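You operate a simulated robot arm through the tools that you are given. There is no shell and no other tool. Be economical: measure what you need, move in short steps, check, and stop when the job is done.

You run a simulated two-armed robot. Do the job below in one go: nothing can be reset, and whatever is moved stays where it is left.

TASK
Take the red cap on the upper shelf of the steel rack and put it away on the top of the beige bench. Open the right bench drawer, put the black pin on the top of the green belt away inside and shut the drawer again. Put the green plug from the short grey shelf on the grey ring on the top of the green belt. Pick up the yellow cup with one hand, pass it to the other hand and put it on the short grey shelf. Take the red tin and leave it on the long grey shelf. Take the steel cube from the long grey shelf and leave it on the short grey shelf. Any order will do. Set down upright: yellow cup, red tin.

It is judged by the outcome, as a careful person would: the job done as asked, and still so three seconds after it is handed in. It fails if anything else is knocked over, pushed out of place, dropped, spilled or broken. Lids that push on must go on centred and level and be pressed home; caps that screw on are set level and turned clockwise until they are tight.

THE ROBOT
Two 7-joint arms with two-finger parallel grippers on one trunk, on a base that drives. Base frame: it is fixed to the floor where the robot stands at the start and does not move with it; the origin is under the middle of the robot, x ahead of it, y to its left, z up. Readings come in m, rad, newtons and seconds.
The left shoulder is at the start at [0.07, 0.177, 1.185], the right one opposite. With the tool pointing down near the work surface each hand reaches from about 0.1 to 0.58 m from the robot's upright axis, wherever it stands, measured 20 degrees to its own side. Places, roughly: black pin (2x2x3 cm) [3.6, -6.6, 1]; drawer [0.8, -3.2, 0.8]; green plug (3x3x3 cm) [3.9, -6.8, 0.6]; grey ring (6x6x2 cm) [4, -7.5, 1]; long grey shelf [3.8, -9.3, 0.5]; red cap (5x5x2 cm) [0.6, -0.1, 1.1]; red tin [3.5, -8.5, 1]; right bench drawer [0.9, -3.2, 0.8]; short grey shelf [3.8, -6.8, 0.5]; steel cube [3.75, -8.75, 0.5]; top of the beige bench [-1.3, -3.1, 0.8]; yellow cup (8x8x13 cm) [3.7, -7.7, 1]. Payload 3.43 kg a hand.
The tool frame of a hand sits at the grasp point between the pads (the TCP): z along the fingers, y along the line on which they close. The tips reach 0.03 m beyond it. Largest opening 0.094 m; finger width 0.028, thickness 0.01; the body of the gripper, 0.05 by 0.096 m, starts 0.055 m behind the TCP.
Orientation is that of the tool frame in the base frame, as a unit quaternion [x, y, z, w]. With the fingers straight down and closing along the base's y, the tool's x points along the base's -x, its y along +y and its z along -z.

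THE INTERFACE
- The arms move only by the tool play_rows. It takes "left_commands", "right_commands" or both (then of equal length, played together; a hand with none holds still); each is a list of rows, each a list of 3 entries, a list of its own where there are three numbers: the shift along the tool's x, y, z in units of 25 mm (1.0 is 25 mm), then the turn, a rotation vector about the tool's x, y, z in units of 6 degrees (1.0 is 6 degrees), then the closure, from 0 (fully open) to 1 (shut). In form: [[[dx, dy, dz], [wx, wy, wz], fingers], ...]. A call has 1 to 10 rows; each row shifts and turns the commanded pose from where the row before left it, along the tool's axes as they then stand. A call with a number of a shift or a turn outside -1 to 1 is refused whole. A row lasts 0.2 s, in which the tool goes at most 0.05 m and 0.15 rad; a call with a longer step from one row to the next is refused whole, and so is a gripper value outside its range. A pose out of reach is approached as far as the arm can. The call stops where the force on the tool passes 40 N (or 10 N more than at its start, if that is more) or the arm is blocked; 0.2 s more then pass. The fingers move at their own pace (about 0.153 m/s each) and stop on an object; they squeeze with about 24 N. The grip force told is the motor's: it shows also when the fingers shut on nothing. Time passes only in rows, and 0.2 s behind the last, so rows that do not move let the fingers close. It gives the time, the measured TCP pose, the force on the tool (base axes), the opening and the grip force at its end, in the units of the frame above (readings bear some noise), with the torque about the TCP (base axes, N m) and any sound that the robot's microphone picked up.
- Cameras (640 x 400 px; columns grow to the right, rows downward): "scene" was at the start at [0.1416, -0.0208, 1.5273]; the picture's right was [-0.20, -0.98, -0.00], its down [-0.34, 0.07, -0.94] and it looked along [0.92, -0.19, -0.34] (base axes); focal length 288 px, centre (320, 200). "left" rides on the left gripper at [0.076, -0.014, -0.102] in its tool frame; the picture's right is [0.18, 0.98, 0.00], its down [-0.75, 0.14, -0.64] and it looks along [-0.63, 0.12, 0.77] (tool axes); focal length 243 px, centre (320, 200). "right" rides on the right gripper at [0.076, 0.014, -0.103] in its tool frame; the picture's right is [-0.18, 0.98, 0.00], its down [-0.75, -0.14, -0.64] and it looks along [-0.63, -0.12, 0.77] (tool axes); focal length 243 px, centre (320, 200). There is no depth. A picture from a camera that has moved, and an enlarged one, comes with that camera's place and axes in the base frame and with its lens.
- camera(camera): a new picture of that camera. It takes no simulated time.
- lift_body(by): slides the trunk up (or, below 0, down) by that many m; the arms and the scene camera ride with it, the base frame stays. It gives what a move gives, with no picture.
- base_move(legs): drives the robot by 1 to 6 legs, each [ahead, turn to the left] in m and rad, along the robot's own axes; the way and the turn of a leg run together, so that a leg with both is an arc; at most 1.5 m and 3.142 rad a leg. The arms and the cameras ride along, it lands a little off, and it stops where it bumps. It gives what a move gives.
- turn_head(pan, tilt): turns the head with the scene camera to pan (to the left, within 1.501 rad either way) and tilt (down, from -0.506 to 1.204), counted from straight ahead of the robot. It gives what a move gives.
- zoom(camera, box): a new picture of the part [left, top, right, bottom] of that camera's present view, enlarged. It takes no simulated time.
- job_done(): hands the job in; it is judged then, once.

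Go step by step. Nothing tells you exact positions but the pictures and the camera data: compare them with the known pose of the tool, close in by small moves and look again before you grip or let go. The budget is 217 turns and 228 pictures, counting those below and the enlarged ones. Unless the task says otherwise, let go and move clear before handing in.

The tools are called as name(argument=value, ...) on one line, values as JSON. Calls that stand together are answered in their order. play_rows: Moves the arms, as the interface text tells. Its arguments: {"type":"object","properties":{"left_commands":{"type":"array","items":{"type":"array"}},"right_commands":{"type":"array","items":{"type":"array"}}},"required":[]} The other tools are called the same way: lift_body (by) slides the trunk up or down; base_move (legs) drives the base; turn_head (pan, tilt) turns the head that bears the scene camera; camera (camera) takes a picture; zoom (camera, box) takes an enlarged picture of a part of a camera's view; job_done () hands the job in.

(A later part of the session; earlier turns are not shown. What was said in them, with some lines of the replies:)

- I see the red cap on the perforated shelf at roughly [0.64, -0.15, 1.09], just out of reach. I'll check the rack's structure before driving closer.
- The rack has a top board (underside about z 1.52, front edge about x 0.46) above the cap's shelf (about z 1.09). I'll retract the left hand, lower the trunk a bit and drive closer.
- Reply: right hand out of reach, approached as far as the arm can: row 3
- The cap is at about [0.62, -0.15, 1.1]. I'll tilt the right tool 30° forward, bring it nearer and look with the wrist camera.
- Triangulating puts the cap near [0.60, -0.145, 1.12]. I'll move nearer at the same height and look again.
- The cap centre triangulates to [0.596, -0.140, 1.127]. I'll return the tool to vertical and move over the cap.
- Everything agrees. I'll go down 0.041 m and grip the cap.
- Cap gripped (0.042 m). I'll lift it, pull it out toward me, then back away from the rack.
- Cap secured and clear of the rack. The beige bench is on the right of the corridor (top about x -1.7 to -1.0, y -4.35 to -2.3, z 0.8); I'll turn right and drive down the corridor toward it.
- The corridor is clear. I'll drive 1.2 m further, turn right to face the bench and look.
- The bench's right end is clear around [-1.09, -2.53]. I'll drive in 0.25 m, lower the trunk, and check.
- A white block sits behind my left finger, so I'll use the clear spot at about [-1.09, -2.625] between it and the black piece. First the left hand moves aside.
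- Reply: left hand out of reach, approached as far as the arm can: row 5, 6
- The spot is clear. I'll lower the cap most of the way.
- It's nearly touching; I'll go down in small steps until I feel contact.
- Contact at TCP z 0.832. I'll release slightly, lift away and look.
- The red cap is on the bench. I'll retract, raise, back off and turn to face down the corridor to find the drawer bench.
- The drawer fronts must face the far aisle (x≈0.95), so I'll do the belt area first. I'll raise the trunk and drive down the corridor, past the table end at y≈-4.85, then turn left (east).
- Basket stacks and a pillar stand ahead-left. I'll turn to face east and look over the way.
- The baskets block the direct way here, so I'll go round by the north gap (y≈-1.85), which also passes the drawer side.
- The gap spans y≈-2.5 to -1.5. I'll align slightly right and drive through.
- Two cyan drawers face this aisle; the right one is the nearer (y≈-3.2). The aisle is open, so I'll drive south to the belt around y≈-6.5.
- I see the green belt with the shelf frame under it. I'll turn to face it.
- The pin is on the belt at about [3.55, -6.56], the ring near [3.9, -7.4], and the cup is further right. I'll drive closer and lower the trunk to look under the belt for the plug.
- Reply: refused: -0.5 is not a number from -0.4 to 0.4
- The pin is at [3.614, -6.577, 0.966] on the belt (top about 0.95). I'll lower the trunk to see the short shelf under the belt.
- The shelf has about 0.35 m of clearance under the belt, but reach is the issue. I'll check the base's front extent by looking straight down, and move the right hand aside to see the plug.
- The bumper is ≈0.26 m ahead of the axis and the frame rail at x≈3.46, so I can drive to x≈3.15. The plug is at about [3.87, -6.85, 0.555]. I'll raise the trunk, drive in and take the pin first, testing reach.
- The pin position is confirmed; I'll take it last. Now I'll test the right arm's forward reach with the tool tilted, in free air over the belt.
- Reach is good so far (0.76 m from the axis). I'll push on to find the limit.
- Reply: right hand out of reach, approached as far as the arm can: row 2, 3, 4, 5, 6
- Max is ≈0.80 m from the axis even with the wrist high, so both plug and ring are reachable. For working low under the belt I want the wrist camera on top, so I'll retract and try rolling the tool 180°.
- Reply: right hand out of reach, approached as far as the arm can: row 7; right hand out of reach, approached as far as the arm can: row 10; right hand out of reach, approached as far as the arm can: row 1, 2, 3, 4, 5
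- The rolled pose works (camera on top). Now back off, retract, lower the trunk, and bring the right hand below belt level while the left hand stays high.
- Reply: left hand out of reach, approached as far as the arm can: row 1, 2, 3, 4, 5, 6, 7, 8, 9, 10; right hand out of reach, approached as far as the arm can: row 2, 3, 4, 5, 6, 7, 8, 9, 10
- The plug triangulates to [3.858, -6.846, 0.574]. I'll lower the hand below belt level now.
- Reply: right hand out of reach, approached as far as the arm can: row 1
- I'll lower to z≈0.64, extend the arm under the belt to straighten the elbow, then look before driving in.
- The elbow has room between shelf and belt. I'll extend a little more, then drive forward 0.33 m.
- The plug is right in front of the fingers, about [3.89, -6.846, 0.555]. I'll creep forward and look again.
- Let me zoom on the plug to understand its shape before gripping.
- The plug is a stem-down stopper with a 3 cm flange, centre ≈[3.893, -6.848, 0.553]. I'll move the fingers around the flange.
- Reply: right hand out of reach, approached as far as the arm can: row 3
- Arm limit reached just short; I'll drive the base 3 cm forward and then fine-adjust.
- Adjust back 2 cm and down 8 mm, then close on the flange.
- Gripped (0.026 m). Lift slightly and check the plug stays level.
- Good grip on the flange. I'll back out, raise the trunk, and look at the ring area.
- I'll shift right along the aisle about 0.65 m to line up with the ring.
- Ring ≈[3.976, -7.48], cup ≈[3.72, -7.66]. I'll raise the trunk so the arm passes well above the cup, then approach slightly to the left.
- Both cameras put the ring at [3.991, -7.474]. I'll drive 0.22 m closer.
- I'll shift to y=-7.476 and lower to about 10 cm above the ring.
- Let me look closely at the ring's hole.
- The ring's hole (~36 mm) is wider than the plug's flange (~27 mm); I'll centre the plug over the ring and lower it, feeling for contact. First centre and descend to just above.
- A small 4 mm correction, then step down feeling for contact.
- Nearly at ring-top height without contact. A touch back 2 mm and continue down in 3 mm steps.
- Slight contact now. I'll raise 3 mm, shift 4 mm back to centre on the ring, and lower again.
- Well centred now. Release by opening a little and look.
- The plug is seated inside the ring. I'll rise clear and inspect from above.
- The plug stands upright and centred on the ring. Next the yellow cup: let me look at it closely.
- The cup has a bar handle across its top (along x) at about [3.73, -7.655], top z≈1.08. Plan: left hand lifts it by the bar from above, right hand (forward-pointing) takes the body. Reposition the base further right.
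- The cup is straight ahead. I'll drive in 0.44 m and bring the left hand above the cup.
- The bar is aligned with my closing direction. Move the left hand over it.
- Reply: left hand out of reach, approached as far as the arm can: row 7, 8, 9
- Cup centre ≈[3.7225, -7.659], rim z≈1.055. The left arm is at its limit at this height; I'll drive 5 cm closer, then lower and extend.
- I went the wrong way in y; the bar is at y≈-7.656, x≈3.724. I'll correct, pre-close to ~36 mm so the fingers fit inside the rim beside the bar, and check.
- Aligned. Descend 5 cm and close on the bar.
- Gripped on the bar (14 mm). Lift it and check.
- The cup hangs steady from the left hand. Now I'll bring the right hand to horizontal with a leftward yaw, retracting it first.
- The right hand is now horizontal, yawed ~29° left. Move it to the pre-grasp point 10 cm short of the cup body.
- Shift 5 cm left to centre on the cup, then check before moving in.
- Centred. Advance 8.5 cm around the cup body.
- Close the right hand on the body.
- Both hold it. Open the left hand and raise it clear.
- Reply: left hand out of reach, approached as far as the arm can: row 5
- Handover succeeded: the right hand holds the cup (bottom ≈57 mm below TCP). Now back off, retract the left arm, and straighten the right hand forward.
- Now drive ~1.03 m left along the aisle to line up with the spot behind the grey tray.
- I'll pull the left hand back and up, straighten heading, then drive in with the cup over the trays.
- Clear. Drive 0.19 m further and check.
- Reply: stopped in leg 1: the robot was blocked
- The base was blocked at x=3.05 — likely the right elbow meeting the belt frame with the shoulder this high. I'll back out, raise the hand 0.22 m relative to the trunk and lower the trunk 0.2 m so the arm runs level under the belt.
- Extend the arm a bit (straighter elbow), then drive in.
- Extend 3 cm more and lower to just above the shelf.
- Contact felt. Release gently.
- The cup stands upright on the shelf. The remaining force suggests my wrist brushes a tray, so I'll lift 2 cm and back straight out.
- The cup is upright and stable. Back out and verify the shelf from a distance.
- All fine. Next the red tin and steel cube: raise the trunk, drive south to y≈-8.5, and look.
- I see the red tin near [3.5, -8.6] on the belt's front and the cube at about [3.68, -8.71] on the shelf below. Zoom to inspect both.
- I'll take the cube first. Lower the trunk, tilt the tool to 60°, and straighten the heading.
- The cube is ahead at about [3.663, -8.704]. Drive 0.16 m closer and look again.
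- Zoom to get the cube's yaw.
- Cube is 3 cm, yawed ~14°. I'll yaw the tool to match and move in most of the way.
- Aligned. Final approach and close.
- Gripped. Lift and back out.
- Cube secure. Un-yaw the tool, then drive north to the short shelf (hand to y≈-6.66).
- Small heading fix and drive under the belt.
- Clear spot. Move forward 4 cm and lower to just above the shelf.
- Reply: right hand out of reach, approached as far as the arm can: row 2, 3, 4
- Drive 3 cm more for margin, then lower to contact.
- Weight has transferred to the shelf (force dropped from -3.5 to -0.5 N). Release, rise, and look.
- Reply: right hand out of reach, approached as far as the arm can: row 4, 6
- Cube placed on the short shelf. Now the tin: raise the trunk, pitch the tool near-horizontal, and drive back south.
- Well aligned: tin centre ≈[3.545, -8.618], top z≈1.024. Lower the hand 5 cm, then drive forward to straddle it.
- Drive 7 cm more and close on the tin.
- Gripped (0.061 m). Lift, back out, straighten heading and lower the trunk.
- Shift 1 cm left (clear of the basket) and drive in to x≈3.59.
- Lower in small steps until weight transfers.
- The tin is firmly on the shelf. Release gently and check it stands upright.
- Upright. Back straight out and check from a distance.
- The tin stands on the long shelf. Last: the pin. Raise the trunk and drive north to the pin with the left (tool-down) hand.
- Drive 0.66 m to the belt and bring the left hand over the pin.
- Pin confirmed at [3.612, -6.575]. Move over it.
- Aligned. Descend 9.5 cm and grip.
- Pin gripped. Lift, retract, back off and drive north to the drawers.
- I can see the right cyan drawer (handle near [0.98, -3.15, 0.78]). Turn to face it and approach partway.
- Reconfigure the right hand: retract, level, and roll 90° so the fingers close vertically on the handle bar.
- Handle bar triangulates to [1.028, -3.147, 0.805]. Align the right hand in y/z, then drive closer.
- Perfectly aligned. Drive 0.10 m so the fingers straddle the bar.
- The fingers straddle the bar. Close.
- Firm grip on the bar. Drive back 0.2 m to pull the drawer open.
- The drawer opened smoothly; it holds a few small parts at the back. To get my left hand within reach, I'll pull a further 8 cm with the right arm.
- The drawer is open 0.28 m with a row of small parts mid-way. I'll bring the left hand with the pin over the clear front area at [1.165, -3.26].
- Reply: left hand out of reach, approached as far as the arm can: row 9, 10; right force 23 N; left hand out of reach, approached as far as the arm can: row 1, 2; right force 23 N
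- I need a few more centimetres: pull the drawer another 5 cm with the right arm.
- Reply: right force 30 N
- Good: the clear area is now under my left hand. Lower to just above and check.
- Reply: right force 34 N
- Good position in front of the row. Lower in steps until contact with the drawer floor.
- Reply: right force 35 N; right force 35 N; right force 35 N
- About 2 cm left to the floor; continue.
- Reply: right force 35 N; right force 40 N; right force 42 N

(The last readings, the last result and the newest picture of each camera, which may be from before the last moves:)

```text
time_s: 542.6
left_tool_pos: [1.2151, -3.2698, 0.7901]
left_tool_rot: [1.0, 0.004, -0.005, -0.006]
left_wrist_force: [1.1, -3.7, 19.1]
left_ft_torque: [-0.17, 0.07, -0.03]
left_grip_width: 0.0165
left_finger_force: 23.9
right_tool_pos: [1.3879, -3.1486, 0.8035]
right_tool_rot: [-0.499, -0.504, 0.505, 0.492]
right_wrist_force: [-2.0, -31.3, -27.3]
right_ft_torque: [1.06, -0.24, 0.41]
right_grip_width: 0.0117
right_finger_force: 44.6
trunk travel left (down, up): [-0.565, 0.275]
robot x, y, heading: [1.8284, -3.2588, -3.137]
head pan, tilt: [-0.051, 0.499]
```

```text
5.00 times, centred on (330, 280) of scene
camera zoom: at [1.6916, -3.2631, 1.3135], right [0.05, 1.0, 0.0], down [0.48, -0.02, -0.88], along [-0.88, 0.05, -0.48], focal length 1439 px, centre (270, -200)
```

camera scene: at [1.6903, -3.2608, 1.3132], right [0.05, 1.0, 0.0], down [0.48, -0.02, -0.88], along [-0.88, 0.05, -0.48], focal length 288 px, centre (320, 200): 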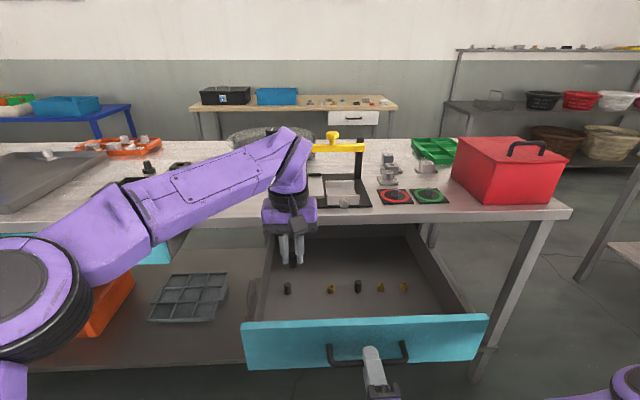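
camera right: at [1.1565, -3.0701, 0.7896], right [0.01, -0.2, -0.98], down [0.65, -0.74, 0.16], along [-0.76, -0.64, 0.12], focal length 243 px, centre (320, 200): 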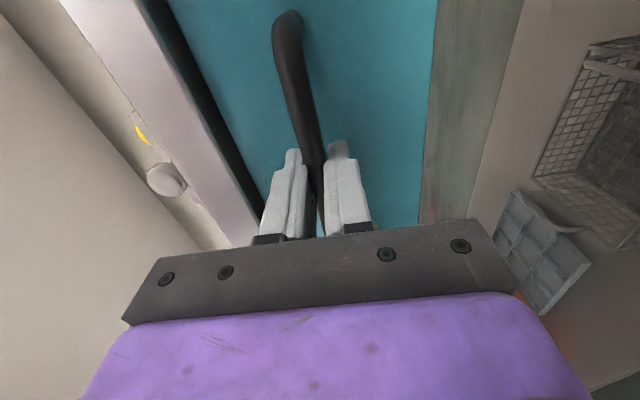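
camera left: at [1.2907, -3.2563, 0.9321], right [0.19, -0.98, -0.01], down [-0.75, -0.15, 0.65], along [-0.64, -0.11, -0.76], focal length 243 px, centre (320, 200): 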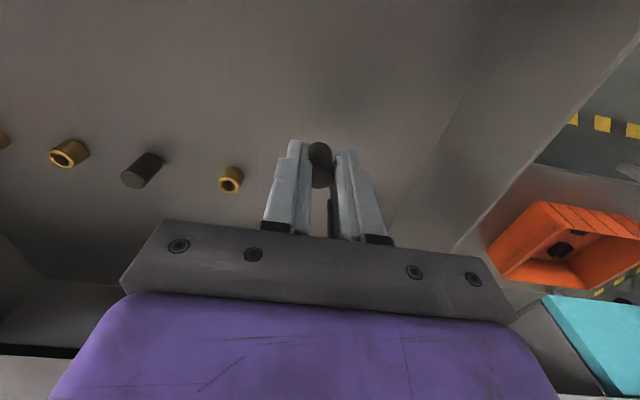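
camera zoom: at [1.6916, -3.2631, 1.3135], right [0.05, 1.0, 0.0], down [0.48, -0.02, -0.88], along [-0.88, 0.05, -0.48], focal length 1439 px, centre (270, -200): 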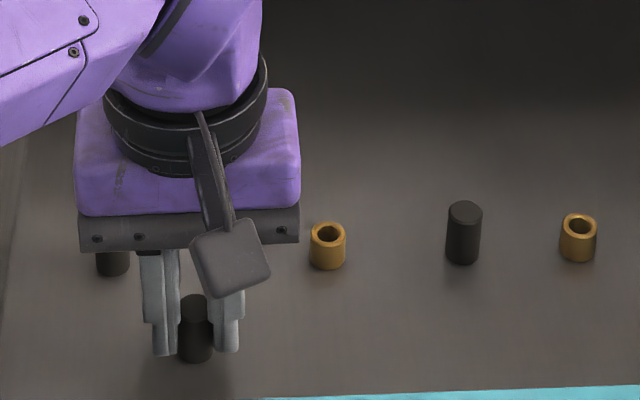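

The pin stands on the drawer floor. Release and raise the left hand clear.

play_rows(left_commands=[[[0, 0, 0], [0, 0, 0], 0.65], [[0, 0, 0], [0, 0, 0], 0.55], [[0, 0, -0.4], [0, 0, 0], 0.55], [[0, 0, -0.8], [0, 0, 0], 0.55], [[0, 0, -1], [0, 0, 0], 0.55], [[0, 0, -1], [0, 0, 0], 0.55], [[0, 0, -1], [0, 0, 0], 0.55], [[0.3, 0, -1], [0, 0, 0], 0.55], [[0.5, 0, -1], [0, 0, 0], 0.55]])

zoom(camera="scene", box=[230, 200, 450, 370])

```text
time_s: 544.6
left_tool_pos: [1.2355, -3.2699, 0.9316]
left_tool_rot: [1.0, 0.002, -0.004, -0.005]
left_wrist_force: [0.0, 0.4, 0.6]
left_ft_torque: [-0.09, -0.01, 0.01]
left_grip_width: 0.0424
left_finger_force: 0.1
left hand out of reach, approached as far as the arm can: row 7
right_tool_pos: [1.3883, -3.1487, 0.8046]
right_tool_rot: [-0.5, -0.503, 0.506, 0.491]
right_wrist_force: [0.8, -26.9, -17.2]
right_ft_torque: [1.22, -0.16, 0.13]
right_grip_width: 0.0117
right_finger_force: 45.2
trunk travel left (down, up): [-0.565, 0.275]
robot x, y, heading: [1.8311, -3.2599, 3.138]
head pan, tilt: [-0.051, 0.499]
```

```text
2.35 times, centred on (340, 285) of scene
camera zoom: at [1.6904, -3.2625, 1.3132], right [0.05, 1.0, 0.0], down [0.48, -0.02, -0.88], along [-0.88, 0.05, -0.48], focal length 677 px, centre (273, 0)
```

zoom: 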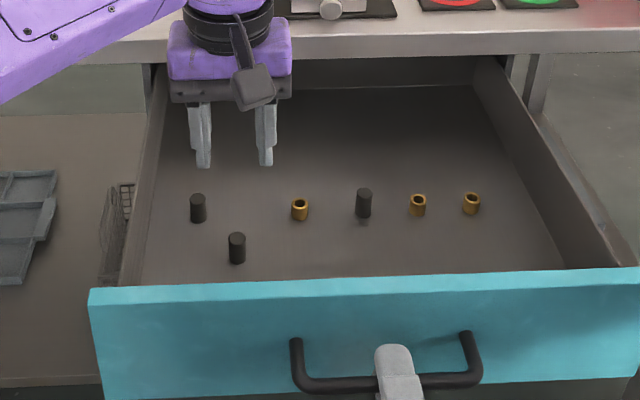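

The pin stands in the drawer. Retract the left hand, then push the drawer shut first with the arm.

play_rows(left_commands=[[[0.6, 0, -0.6], [0, 0, 0], 0.3], [[1, 0, -0.4], [0, 0, 0], 0.3], [[1, 0.3, 0], [0, 0, 0], 0.3], [[1, 0.3, 0], [0, 0, 0], 0.3], [[1, 0.3, 0], [0, 0, 0], 0.3], [[1, 0.3, 0], [0, 0, 0], 0.3], [[1, 0.3, 0], [0, 0, 0], 0.3], [[1, 0.3, 0], [0, 0, 0], 0.3]])

play_rows(right_commands=[[[0, 0, 0.3], [0, 0, 0], 1], [[0, 0, 0.5], [0, 0, 0], 1], [[0, 0, 0.6], [0, 0, 0], 1], [[0, 0, 0.6], [0, 0, 0], 1], [[0, 0, 0.6], [0, 0, 0], 1], [[0, 0, 0.6], [0, 0, 0], 1], [[0, 0, 0.6], [0, 0, 0], 1], [[0, 0, 0.6], [0, 0, 0], 1], [[0, 0, 0.5], [0, 0, 0], 1], [[0, 0, 0.3], [0, 0, 0], 1]])

camera(camera="scene")

```text
time_s: 546.4
left_tool_pos: [1.4251, -3.3147, 0.9555]
left_tool_rot: [1.0, 0.004, -0.003, -0.005]
left_wrist_force: [-0.1, -0.4, -0.1]
left_ft_torque: [0.03, -0.01, -0.02]
left_grip_width: 0.0662
left_finger_force: 0.1
right_tool_pos: [1.3874, -3.1481, 0.8053]
right_tool_rot: [-0.5, -0.503, 0.505, 0.491]
right_wrist_force: [1.2, -27.1, -15.9]
right_ft_torque: [1.28, -0.14, 0.0]
right_grip_width: 0.0118
right_finger_force: 44.8
trunk travel left (down, up): [-0.565, 0.275]
robot x, y, heading: [1.8309, -3.2591, 3.145]
head pan, tilt: [-0.051, 0.499]
```

```text
time_s: 548.6
left_tool_pos: [1.4243, -3.3103, 0.9561]
left_tool_rot: [1.0, 0.002, -0.003, -0.004]
left_wrist_force: [0.4, 0.4, 0.1]
left_ft_torque: [0.01, -0.01, 0.0]
left_grip_width: 0.0659
left_finger_force: 0.0
right_tool_pos: [1.2581, -3.1481, 0.8057]
right_tool_rot: [-0.501, -0.501, 0.507, 0.491]
right_wrist_force: [0.3, -5.3, -6.5]
right_ft_torque: [1.32, -0.12, 0.89]
right_grip_width: 0.0116
right_finger_force: 44.8
trunk travel left (down, up): [-0.565, 0.275]
robot x, y, heading: [1.8321, -3.2626, 3.143]
head pan, tilt: [-0.051, 0.499]
```

```text
54 pictures are left
camera scene: at [1.691, -3.2591, 1.3135], right [0.05, 1.0, 0.0], down [0.48, -0.02, -0.88], along [-0.88, 0.05, -0.48], focal length 288 px, centre (320, 200)
```

scene: 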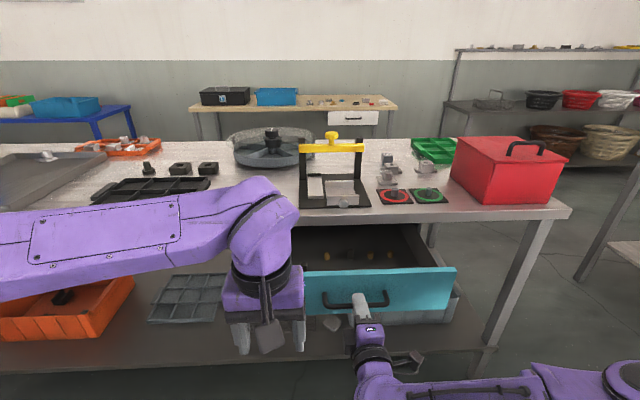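

Now drive forward 0.19 m to close, then press home with the arm.

base_move(legs=[[0.19, 0]])

play_rows(right_commands=[[[0, 0, 0.25], [0, 0, 0], 1], [[0, 0, 0.25], [0, 0, 0], 1], [[0, 0, 0.2], [0, 0, 0], 1]])

camera(camera="scene")

camera(camera="right")

```text
time_s: 550.2
left_tool_pos: [1.231, -3.3097, 0.9569]
left_tool_rot: [1.0, 0.002, -0.003, -0.003]
left_wrist_force: [0.5, -1.1, 0.4]
left_ft_torque: [0.01, 0.0, 0.0]
left_grip_width: 0.0657
left_finger_force: 0.0
right_tool_pos: [1.0647, -3.147, 0.805]
right_tool_rot: [-0.5, -0.501, 0.508, 0.491]
right_wrist_force: [-0.6, -0.6, 5.3]
right_ft_torque: [1.17, 0.07, -1.11]
right_grip_width: 0.0121
right_finger_force: 44.9
trunk travel left (down, up): [-0.565, 0.275]
robot x, y, heading: [1.6396, -3.2566, -3.137]
head pan, tilt: [-0.051, 0.499]
```

```text
time_s: 551.0
left_tool_pos: [1.2354, -3.3077, 0.9593]
left_tool_rot: [1.0, 0.0, -0.006, -0.003]
left_wrist_force: [0.4, -0.6, 0.8]
left_ft_torque: [-0.01, -0.01, -0.02]
left_grip_width: 0.0657
left_finger_force: 0.1
right_tool_pos: [1.0568, -3.1469, 0.8057]
right_tool_rot: [-0.499, -0.503, 0.509, 0.489]
right_wrist_force: [21.9, 6.3, 9.4]
right_ft_torque: [1.03, 0.05, -0.23]
right_grip_width: 0.012
right_finger_force: 44.9
trunk travel left (down, up): [-0.565, 0.275]
robot x, y, heading: [1.6401, -3.2556, 3.142]
head pan, tilt: [-0.051, 0.499]
stopped in row 3 (right hand): the force on the tool passed its limit at 45 N (the readings are from after the stop); the commanded pose is now the measured one
```

```text
53 pictures are left
camera scene: at [1.5038, -3.254, 1.3144], right [0.05, 1.0, 0.0], down [0.47, -0.03, -0.88], along [-0.88, 0.05, -0.47], focal length 288 px, centre (320, 200)
```

scene: 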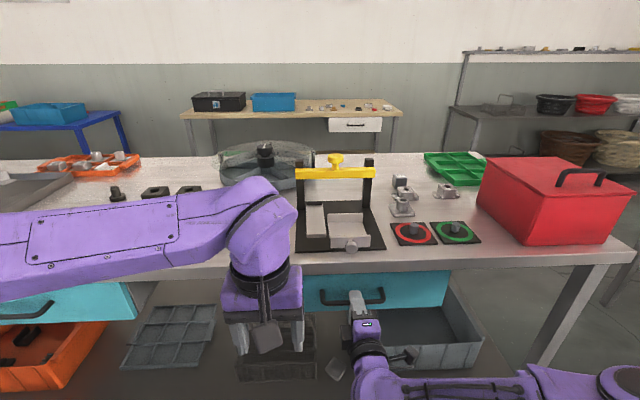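

```text
52 pictures are left
camera right: at [1.1567, -3.0683, 0.7894], right [0.01, -0.2, -0.98], down [0.66, -0.74, 0.16], along [-0.75, -0.65, 0.12], focal length 243 px, centre (320, 200)
```

right: 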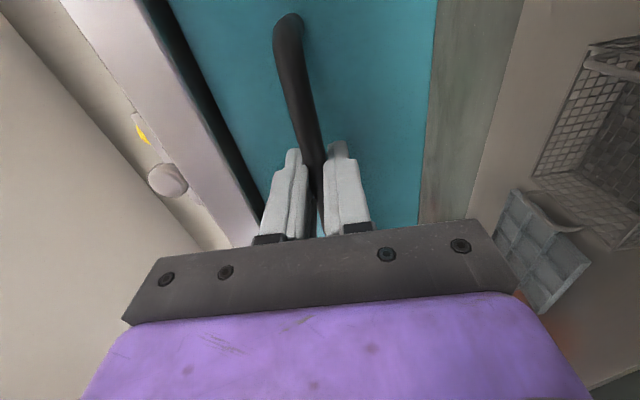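

The drawer is back at its closed position with a hard stop. Open the gripper and back straight away.

play_rows(right_commands=[[[0, 0, 0], [0, 0, 0], 0.5], [[0, 0, 0], [0, 0, 0], 0.3], [[0, 0, 0], [0, 0, 0], 0.3]])

base_move(legs=[[-0.3, 0]])

camera(camera="scene")

```text
time_s: 551.8
left_tool_pos: [1.2316, -3.3089, 0.9572]
left_tool_rot: [1.0, 0.001, -0.003, -0.003]
left_wrist_force: [0.6, -0.5, -0.1]
left_ft_torque: [0.02, 0.01, 0.02]
left_grip_width: 0.0658
left_finger_force: 0.0
right_tool_pos: [1.0521, -3.1476, 0.8023]
right_tool_rot: [-0.501, -0.504, 0.507, 0.488]
right_wrist_force: [-0.1, 0.2, -0.1]
right_ft_torque: [0.0, 0.0, 0.04]
right_grip_width: 0.0656
right_finger_force: 0.0
trunk travel left (down, up): [-0.565, 0.275]
robot x, y, heading: [1.6396, -3.2558, 3.138]
head pan, tilt: [-0.051, 0.499]
```

```text
time_s: 553.8
left_tool_pos: [1.5295, -3.3097, 0.957]
left_tool_rot: [1.0, 0.003, -0.004, -0.002]
left_wrist_force: [0.3, 0.0, 0.4]
left_ft_torque: [0.0, -0.02, 0.0]
left_grip_width: 0.0658
left_finger_force: 0.1
right_tool_pos: [1.3497, -3.1496, 0.8019]
right_tool_rot: [-0.501, -0.504, 0.508, 0.486]
right_wrist_force: [0.0, -0.1, -0.1]
right_ft_torque: [-0.03, -0.03, -0.01]
right_grip_width: 0.066
right_finger_force: 0.0
trunk travel left (down, up): [-0.565, 0.275]
robot x, y, heading: [1.9351, -3.2547, -3.144]
head pan, tilt: [-0.051, 0.499]
```

```text
51 pictures are left
camera scene: at [1.7961, -3.255, 1.3136], right [0.05, 1.0, 0.0], down [0.48, -0.02, -0.88], along [-0.88, 0.04, -0.48], focal length 288 px, centre (320, 200)
```

scene: 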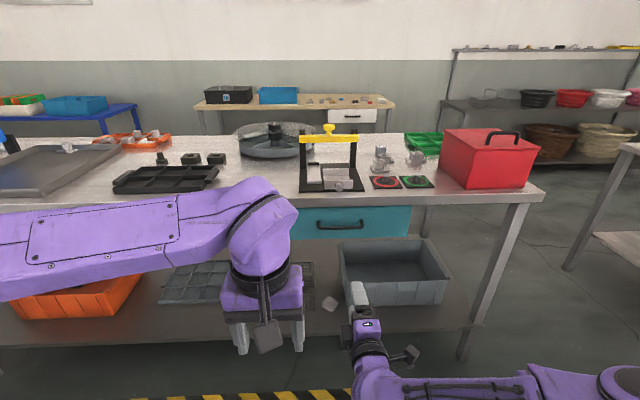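

The drawer is shut with the pin inside, and every other item was last seen where it belongs, so I'm handing the job in.

job_done()

```text
The job is handed in.
```

All six jobs are done and handed in:
- **Red cap:** on the beige bench.
- **Black pin:** standing inside the right bench drawer, which is shut again.
- **Green plug:** standing upright and centred on the grey ring. The ring's hole looks wider than the plug's flange, so I pressed nothing home.
- **Yellow cup:** passed from the left hand to the right and set upright on the short grey shelf.
- **Red tin:** upright on the long grey shelf.
- **Steel cube:** on the short grey shelf.

While I was placing the cup, the base was stopped once against something at the belt, probably my right elbow meeting the belt frame. My wrist also seemed to brush a tray on the short shelf. Nothing looked out of place in the pictures afterwards.
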